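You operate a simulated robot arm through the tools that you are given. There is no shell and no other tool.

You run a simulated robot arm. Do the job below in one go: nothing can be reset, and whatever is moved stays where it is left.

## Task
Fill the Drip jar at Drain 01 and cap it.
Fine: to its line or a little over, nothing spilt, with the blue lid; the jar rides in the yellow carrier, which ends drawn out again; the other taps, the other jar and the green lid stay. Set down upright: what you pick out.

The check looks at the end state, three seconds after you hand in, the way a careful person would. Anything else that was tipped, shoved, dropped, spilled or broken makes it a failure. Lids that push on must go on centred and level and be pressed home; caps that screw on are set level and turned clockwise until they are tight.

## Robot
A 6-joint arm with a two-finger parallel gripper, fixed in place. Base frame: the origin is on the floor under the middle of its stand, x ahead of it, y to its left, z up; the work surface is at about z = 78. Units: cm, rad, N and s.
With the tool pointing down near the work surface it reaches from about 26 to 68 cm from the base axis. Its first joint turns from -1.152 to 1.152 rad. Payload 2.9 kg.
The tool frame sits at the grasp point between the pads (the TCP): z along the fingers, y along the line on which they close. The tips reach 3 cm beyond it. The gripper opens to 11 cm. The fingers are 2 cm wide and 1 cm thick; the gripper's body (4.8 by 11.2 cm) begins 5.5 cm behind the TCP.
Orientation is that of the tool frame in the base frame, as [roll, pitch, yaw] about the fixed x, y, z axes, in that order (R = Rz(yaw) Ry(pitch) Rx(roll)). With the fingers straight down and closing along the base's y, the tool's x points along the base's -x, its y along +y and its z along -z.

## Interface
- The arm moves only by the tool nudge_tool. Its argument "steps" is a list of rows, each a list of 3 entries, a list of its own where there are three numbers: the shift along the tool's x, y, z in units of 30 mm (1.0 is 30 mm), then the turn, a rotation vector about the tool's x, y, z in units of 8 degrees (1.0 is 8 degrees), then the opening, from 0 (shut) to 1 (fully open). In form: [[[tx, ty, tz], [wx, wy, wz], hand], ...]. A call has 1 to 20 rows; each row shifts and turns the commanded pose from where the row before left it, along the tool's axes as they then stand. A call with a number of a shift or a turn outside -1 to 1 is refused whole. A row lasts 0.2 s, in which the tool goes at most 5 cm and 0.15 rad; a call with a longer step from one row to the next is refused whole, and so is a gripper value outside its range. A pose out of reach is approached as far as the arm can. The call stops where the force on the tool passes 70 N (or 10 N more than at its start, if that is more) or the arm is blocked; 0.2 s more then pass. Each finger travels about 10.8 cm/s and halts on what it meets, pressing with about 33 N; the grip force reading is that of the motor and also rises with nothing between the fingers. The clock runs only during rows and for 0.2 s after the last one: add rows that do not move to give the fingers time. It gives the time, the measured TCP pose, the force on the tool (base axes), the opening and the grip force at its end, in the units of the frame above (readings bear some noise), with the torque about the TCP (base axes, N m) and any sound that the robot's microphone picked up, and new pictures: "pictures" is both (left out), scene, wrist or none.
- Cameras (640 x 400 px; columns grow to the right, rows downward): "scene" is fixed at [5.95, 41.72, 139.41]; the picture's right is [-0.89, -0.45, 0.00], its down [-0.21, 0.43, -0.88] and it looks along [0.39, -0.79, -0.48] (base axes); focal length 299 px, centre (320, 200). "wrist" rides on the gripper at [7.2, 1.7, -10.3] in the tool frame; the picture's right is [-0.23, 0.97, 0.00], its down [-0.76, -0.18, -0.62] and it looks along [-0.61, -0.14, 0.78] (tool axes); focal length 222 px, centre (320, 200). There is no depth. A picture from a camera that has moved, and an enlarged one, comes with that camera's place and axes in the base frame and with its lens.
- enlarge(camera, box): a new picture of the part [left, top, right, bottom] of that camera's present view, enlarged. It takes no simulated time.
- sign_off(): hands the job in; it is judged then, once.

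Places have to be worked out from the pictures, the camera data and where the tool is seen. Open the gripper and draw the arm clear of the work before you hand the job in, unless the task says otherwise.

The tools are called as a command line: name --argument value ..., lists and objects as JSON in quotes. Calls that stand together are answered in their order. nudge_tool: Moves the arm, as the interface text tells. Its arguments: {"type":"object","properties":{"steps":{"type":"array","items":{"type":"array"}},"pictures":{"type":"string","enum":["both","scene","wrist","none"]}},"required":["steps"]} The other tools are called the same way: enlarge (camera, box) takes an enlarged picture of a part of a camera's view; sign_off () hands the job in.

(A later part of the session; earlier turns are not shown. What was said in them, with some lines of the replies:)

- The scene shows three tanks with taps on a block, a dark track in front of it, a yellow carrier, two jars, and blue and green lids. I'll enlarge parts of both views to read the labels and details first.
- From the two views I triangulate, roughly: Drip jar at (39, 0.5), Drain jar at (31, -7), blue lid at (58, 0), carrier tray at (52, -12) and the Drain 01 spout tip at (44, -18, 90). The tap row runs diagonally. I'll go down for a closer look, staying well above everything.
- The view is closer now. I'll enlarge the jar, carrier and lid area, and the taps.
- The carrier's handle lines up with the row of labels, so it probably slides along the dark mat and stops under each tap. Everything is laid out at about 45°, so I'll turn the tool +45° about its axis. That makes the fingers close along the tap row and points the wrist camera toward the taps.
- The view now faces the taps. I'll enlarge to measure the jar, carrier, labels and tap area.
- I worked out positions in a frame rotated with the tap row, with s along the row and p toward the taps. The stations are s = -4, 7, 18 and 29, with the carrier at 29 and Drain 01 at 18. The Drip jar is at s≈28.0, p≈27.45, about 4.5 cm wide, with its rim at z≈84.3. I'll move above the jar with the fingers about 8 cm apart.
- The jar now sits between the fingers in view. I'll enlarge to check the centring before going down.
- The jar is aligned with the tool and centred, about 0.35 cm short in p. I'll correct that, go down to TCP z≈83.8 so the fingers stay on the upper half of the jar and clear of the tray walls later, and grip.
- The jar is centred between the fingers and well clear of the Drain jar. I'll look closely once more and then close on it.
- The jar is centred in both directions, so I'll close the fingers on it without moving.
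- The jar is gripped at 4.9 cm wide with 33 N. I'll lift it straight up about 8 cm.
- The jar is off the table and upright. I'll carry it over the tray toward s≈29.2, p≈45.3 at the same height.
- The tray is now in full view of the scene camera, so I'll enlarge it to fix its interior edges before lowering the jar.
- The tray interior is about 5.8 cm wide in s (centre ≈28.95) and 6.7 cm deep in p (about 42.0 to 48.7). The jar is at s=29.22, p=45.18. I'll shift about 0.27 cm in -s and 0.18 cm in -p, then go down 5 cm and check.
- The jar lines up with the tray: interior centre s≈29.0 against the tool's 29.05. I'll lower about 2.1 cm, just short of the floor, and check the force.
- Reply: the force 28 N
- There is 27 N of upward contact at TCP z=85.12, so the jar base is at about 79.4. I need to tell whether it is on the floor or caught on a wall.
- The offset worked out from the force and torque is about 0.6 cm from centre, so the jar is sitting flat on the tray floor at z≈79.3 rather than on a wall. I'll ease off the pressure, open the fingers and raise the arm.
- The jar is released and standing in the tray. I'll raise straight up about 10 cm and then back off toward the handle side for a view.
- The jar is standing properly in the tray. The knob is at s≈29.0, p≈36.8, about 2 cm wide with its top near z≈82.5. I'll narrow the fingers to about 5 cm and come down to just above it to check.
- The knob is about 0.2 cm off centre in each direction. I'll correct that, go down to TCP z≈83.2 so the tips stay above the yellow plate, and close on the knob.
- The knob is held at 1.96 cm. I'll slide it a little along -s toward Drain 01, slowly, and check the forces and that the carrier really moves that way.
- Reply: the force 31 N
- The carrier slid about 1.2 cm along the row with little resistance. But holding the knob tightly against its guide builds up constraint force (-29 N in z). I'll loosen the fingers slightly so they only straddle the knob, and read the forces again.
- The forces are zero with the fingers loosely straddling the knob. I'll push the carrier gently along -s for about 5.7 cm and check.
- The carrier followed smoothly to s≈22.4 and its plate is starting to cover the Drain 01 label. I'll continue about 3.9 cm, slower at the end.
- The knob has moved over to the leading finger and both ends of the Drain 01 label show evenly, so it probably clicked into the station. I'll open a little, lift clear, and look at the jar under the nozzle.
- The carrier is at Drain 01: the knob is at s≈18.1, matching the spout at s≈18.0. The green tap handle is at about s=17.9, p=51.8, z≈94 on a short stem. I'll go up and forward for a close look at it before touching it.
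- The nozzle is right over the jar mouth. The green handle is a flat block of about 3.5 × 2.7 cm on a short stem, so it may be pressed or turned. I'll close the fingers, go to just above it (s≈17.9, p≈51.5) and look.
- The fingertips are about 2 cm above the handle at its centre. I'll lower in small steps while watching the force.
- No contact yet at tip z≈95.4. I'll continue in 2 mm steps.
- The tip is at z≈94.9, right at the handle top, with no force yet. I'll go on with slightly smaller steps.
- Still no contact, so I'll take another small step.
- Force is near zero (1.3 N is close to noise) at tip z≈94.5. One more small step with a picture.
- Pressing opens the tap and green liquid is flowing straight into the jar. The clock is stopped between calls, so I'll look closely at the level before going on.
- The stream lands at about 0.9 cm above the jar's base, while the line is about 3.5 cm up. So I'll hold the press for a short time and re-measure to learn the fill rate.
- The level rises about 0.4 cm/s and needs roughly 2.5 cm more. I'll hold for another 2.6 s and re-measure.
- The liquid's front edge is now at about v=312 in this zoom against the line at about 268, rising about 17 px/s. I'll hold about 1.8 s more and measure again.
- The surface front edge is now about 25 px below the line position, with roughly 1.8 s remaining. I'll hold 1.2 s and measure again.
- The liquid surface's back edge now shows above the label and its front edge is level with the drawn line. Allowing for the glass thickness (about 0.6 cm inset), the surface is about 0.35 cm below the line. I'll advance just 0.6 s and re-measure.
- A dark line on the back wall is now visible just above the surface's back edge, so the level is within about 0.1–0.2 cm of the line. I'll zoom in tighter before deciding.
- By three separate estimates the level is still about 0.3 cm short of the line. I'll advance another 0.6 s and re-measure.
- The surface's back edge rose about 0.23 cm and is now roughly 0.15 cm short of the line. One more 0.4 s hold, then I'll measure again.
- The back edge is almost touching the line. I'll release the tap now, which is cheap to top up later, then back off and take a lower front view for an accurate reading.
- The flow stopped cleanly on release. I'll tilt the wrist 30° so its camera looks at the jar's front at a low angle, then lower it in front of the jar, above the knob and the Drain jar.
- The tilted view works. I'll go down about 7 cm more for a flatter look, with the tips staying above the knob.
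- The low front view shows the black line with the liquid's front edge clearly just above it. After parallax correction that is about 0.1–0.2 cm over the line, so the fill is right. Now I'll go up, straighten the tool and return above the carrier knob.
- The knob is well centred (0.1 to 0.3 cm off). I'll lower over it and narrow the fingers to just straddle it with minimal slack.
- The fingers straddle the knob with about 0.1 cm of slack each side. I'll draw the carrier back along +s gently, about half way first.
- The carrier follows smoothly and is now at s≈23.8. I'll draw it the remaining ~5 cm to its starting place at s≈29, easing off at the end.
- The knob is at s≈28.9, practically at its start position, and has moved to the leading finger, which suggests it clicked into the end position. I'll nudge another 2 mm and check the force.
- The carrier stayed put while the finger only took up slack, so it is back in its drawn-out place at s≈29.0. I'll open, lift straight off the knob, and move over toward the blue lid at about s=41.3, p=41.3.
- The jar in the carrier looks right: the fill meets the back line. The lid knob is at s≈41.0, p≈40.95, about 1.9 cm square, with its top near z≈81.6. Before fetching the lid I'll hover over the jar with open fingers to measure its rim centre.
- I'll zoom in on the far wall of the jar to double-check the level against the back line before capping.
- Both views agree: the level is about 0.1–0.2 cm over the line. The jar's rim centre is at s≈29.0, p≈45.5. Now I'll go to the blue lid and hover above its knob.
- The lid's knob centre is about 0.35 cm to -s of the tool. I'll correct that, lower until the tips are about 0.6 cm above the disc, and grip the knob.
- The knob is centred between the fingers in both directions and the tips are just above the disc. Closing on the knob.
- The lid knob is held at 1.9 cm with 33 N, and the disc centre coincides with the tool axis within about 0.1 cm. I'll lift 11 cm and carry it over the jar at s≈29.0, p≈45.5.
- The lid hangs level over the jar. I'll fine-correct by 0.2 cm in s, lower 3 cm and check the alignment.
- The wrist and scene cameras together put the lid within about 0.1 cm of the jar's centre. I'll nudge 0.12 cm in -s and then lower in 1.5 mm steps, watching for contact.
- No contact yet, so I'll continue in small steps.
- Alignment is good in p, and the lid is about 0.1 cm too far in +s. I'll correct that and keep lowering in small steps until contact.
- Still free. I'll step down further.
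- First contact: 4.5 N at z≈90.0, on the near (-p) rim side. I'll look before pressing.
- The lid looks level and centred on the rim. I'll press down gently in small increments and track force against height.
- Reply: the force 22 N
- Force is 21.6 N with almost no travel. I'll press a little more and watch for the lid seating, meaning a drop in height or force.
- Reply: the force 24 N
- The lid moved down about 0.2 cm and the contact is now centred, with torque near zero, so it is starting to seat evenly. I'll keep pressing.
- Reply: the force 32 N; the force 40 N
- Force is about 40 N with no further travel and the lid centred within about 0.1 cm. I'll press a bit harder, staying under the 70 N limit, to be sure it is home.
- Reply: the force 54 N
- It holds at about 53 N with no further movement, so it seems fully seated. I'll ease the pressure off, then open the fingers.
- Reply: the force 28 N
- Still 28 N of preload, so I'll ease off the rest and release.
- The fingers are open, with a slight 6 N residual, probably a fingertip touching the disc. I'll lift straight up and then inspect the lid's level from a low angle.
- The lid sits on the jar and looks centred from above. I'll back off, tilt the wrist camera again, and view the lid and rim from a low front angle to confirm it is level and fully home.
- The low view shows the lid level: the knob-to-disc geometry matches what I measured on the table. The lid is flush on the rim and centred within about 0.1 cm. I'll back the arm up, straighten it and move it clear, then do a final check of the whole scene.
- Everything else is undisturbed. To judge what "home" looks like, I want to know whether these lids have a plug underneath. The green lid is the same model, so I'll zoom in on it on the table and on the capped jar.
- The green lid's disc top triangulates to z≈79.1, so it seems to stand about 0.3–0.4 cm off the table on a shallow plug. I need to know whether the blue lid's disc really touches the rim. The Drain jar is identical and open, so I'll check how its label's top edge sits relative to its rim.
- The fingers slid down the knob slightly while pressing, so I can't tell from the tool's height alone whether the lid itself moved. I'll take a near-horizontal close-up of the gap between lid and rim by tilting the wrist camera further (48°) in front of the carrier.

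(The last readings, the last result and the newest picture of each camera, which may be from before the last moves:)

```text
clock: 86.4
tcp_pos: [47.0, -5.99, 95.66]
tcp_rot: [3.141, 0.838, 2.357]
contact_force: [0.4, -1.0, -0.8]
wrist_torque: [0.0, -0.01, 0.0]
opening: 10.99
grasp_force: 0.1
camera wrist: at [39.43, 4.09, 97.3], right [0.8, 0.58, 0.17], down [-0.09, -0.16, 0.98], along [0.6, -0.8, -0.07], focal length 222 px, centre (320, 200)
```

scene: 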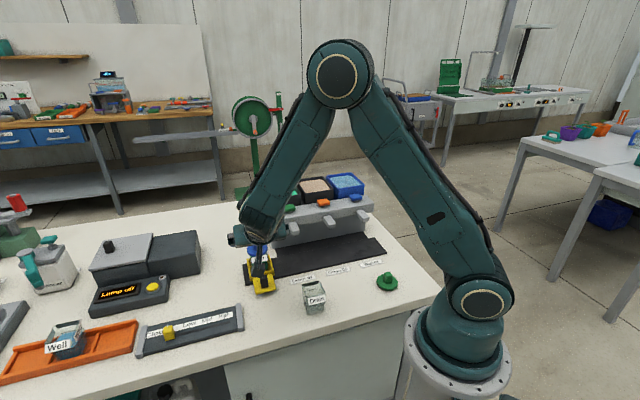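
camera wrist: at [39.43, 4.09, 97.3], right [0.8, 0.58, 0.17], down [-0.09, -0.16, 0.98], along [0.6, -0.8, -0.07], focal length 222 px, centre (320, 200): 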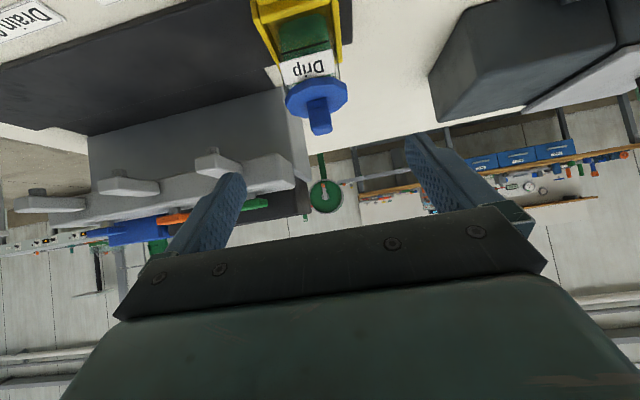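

nudge_tool --steps '[[[0.743, 0, 0.669], [0, 0, 0], 1], [[0.743, 0, 0.669], [0, 0, 0], 1], [[0.743, 0, 0.669], [0, 0, 0], 1], [[0, 0, 0], [0, 0, 0], 1]]' --pictures "wrist"

enlarge --camera "wrist" --box '[275, 120, 365, 220]'

enlarge --camera "wrist" --box '[282, 160, 352, 205]'

```text
clock: 87.4
tcp_pos: [46.91, -5.99, 86.64]
tcp_rot: [3.141, 0.838, 2.355]
contact_force: [0.1, -0.2, 0.3]
wrist_torque: [0.02, -0.03, -0.02]
opening: 11.02
grasp_force: 0.1
camera wrist: at [39.36, 3.98, 88.15], right [0.8, 0.58, 0.17], down [-0.09, -0.16, 0.98], along [0.6, -0.8, -0.07], focal length 222 px, centre (320, 200)
```

wrist: 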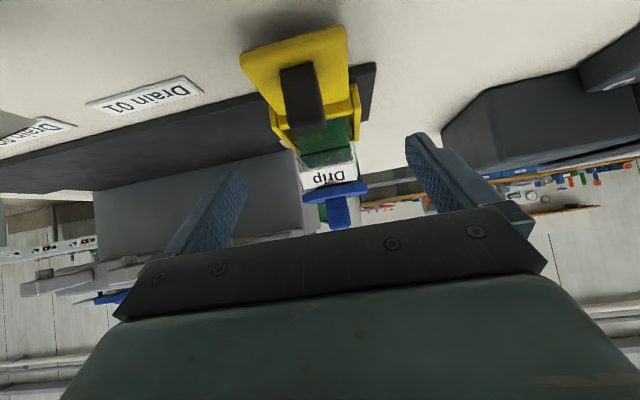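

```text
4.00 times, centred on (320, 170) of wrist
camera zoom: at [39.36, 3.98, 88.15], right [0.8, 0.58, 0.17], down [-0.09, -0.16, 0.98], along [0.6, -0.8, -0.07], focal length 888 px, centre (320, 320)
```

zoom: 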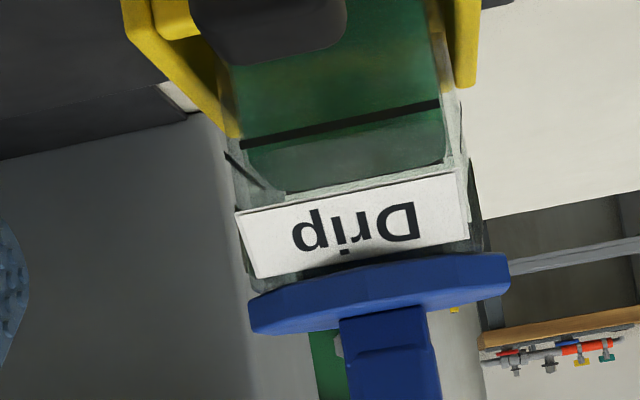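

```text
8.89 times, centred on (317, 182) of wrist
camera zoom: at [39.36, 3.98, 88.15], right [0.8, 0.58, 0.17], down [-0.09, -0.16, 0.98], along [0.6, -0.8, -0.07], focal length 1974 px, centre (347, 356)
```

zoom: 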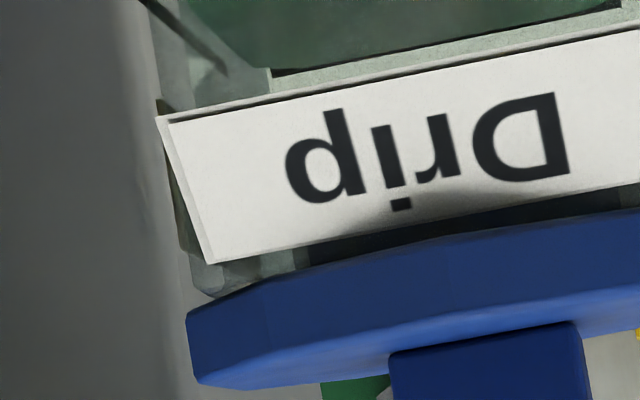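

The near-horizontal view shows the glass wall continuing above the label up to the disc, and something dark behind the glass there, possibly the plug. I'll zoom in tightly on that strip.

enlarge --camera "wrist" --box '[298, 176, 338, 200]'

enlarge --camera "wrist" --box '[325, 168, 365, 192]'

```text
16.00 times, centred on (318, 188) of wrist
camera zoom: at [39.36, 3.98, 88.15], right [0.8, 0.58, 0.17], down [-0.09, -0.16, 0.98], along [0.6, -0.8, -0.07], focal length 3554 px, centre (352, 392)
```

zoom: 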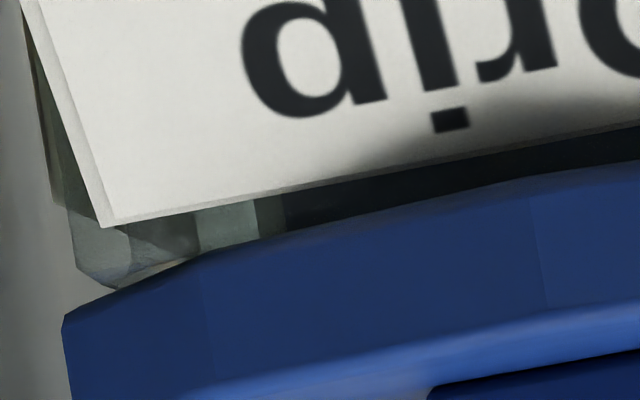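

```text
16.00 times, centred on (345, 180) of wrist
camera zoom: at [39.36, 3.98, 88.15], right [0.8, 0.58, 0.17], down [-0.09, -0.16, 0.98], along [0.6, -0.8, -0.07], focal length 3554 px, centre (-80, 520)
```

zoom: 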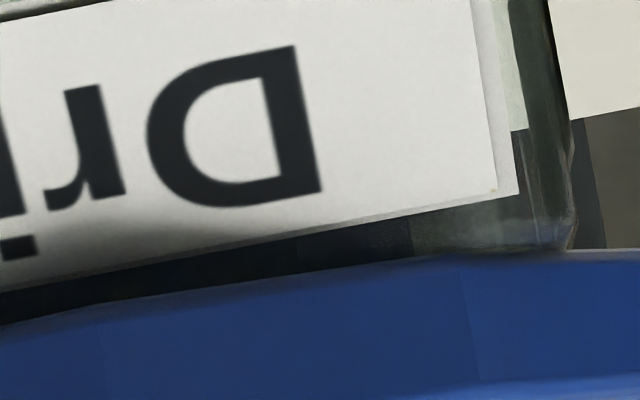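

The close-up settles it. The glass rim meets the underside of the disc at both corners, and the dark plug (about 3.3 cm, centred on the jar's axis) is visible through the glass inside the mouth, so the lid is home and centred. While I'm here, one last check of the fill line from this flat angle.

enlarge --camera "wrist" --box '[295, 138, 355, 176]'

```text
10.53 times, centred on (325, 157) of wrist
camera zoom: at [39.36, 3.98, 88.15], right [0.8, 0.58, 0.17], down [-0.09, -0.16, 0.98], along [0.6, -0.8, -0.07], focal length 2338 px, centre (267, 653)
```

zoom: 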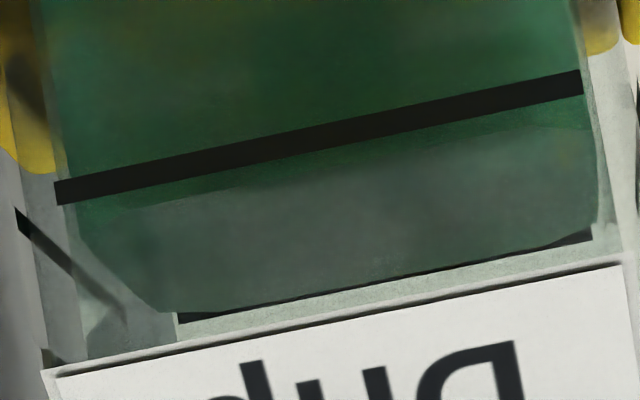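

From this flat angle the surface sits right at the line, about 0.05–0.1 cm over by both the front and back marks, and the lid is home. I'll now raise the arm straight up, straighten the tool and move it clear with the gripper open.

nudge_tool --steps '[[[-0.743, 0, -0.669], [0, 0, 0], 1], [[-0.743, 0, -0.669], [0, 0, 0], 1], [[-0.743, 0, -0.669], [0, 0, 0], 1], [[-0.743, 0, -0.669], [0, 0, 0], 1], [[-0.743, 0, -0.669], [0, 0, 0], 1], [[-0.743, 0, -0.669], [0, 0, 0], 1], [[-0.743, 0, -0.669], [0, 0, 0], 1], [[0, 0, 0], [0, 1, 0], 1], [[0, 0, 0], [0, 1, 0], 1], [[0, 0, 0], [0, 1, 0], 1], [[0, 0, 0], [0, 1, 0], 1], [[0, 0, 0], [0, 1, 0], 1], [[0, 0, 0], [0, 1, 0], 1], [[0.8, 0, -0.6], [0, 0, 0], 1], [[0.8, 0, -0.6], [0, 0, 0], 1], [[0.8, 0, -0.6], [0, 0, 0], 1], [[0, 0, 0], [0, 0, 0], 1]]'

enlarge --camera "scene" --box '[220, 170, 420, 330]'

enlarge --camera "scene" --box '[0, 190, 300, 390]'

```text
clock: 91.0
tcp_pos: [41.79, -0.81, 113.27]
tcp_rot: [3.141, -0.001, 2.357]
contact_force: [-0.3, -0.2, 0.6]
wrist_torque: [0.03, -0.01, 0.01]
opening: 11.0
grasp_force: 0.0
camera wrist: at [37.92, 5.4, 123.67], right [0.85, 0.53, 0.0], down [0.41, -0.66, 0.62], along [0.33, -0.53, -0.78], focal length 222 px, centre (320, 200)
```

scene: 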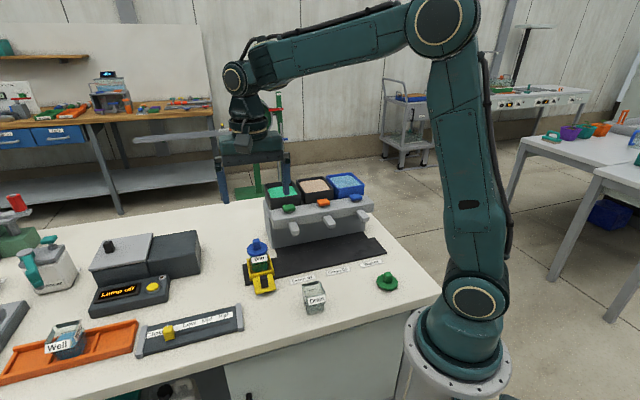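
wrist: 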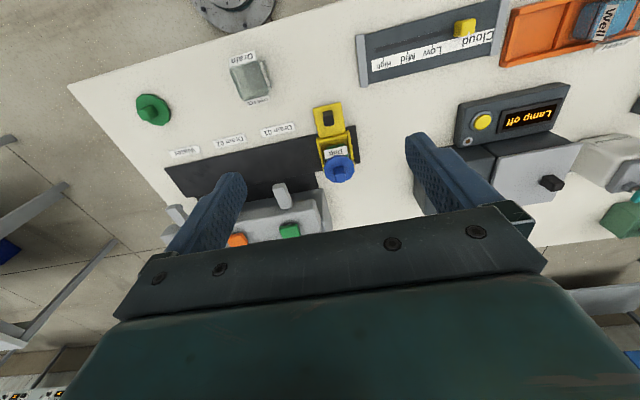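

```text
2.50 times, centred on (320, 250) of scene
camera zoom: at [5.94, 41.72, 139.41], right [-0.89, -0.45, 0.0], down [-0.21, 0.43, -0.88], along [0.39, -0.79, -0.48], focal length 748 px, centre (320, 75)
```

zoom: 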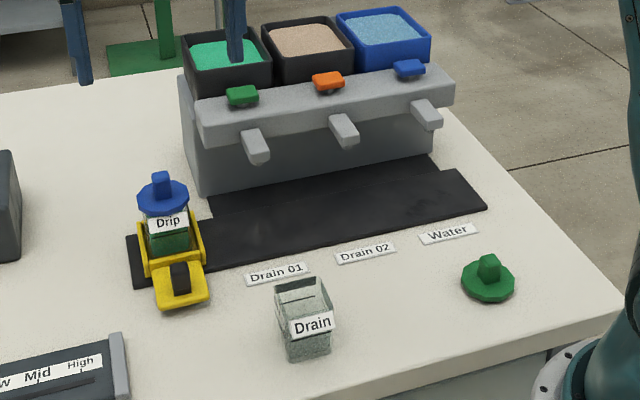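

```text
2.00 times, centred on (150, 290) of scene
camera zoom: at [5.94, 41.72, 139.41], right [-0.89, -0.45, 0.0], down [-0.21, 0.43, -0.88], along [0.39, -0.79, -0.48], focal length 599 px, centre (660, 20)
```

zoom: 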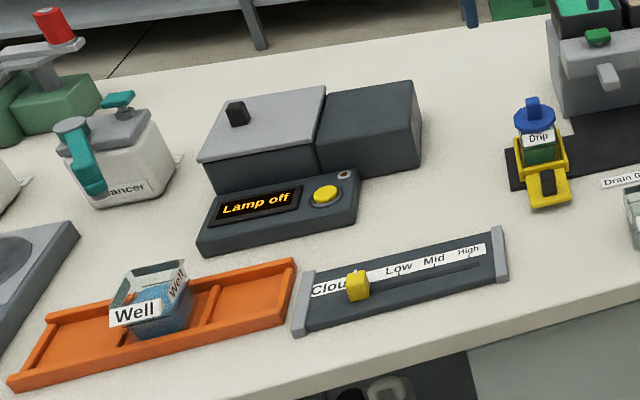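

Everything else is where it started. I'll check the mat below the spout for drips before handing in.

enlarge --camera "scene" --box '[270, 215, 340, 275]'

enlarge --camera "scene" --box '[235, 230, 295, 300]'

```text
6.67 times, centred on (305, 245) of scene
camera zoom: at [5.94, 41.72, 139.41], right [-0.89, -0.45, 0.0], down [-0.21, 0.43, -0.88], along [0.39, -0.79, -0.48], focal length 1995 px, centre (420, -100)
```

zoom: 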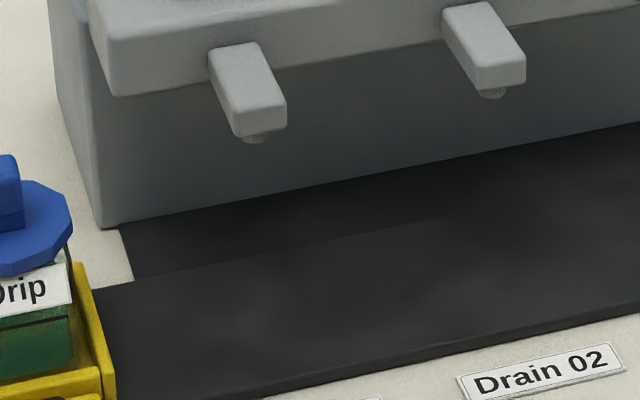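

```text
5.71 times, centred on (265, 265) of scene
camera zoom: at [5.94, 41.72, 139.41], right [-0.89, -0.45, 0.0], down [-0.21, 0.43, -0.88], along [0.39, -0.79, -0.48], focal length 1710 px, centre (634, -171)
```

zoom: 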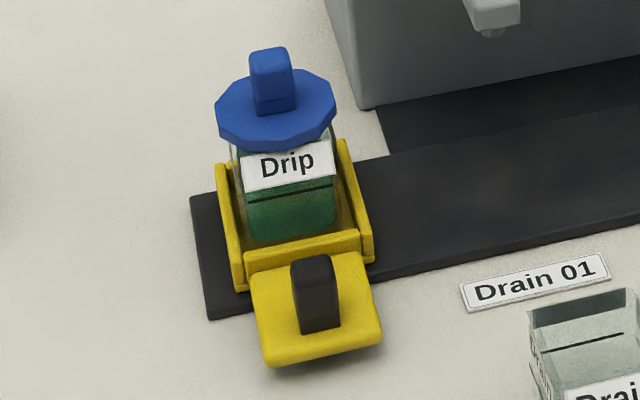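

The mat is dry and the tap is shut. The Drip jar is filled to its line and capped with the blue lid, level and seated. The carrier is back at its drawn-out end, the other taps, the Drain jar and the green lid are where they were, and the arm is clear with the gripper open. Handing in.

sign_off

```text
The job is handed in.
```

I filled the Drip jar at Drain 01, capped it with the blue lid, and handed the job in. I haven't seen the check's result.

- **Fill:** the level is right at the line, about 0.05–0.1 cm over by my last close-up readings. The tap shut cleanly and I saw no drips on the mat.
- **Lid:** it sits level and centred to within about 0.1 cm. I pressed it to about 53 N and it moved no further. A near-horizontal view showed the rim meeting the lid and the plug inside the mouth.
- **Carrier:** it is drawn back out to its starting place, with the jar standing upright in it.
- **Left alone:** the other taps, the Drain jar and the green lid look unchanged.

The gripper is open and the arm is clear of the work.
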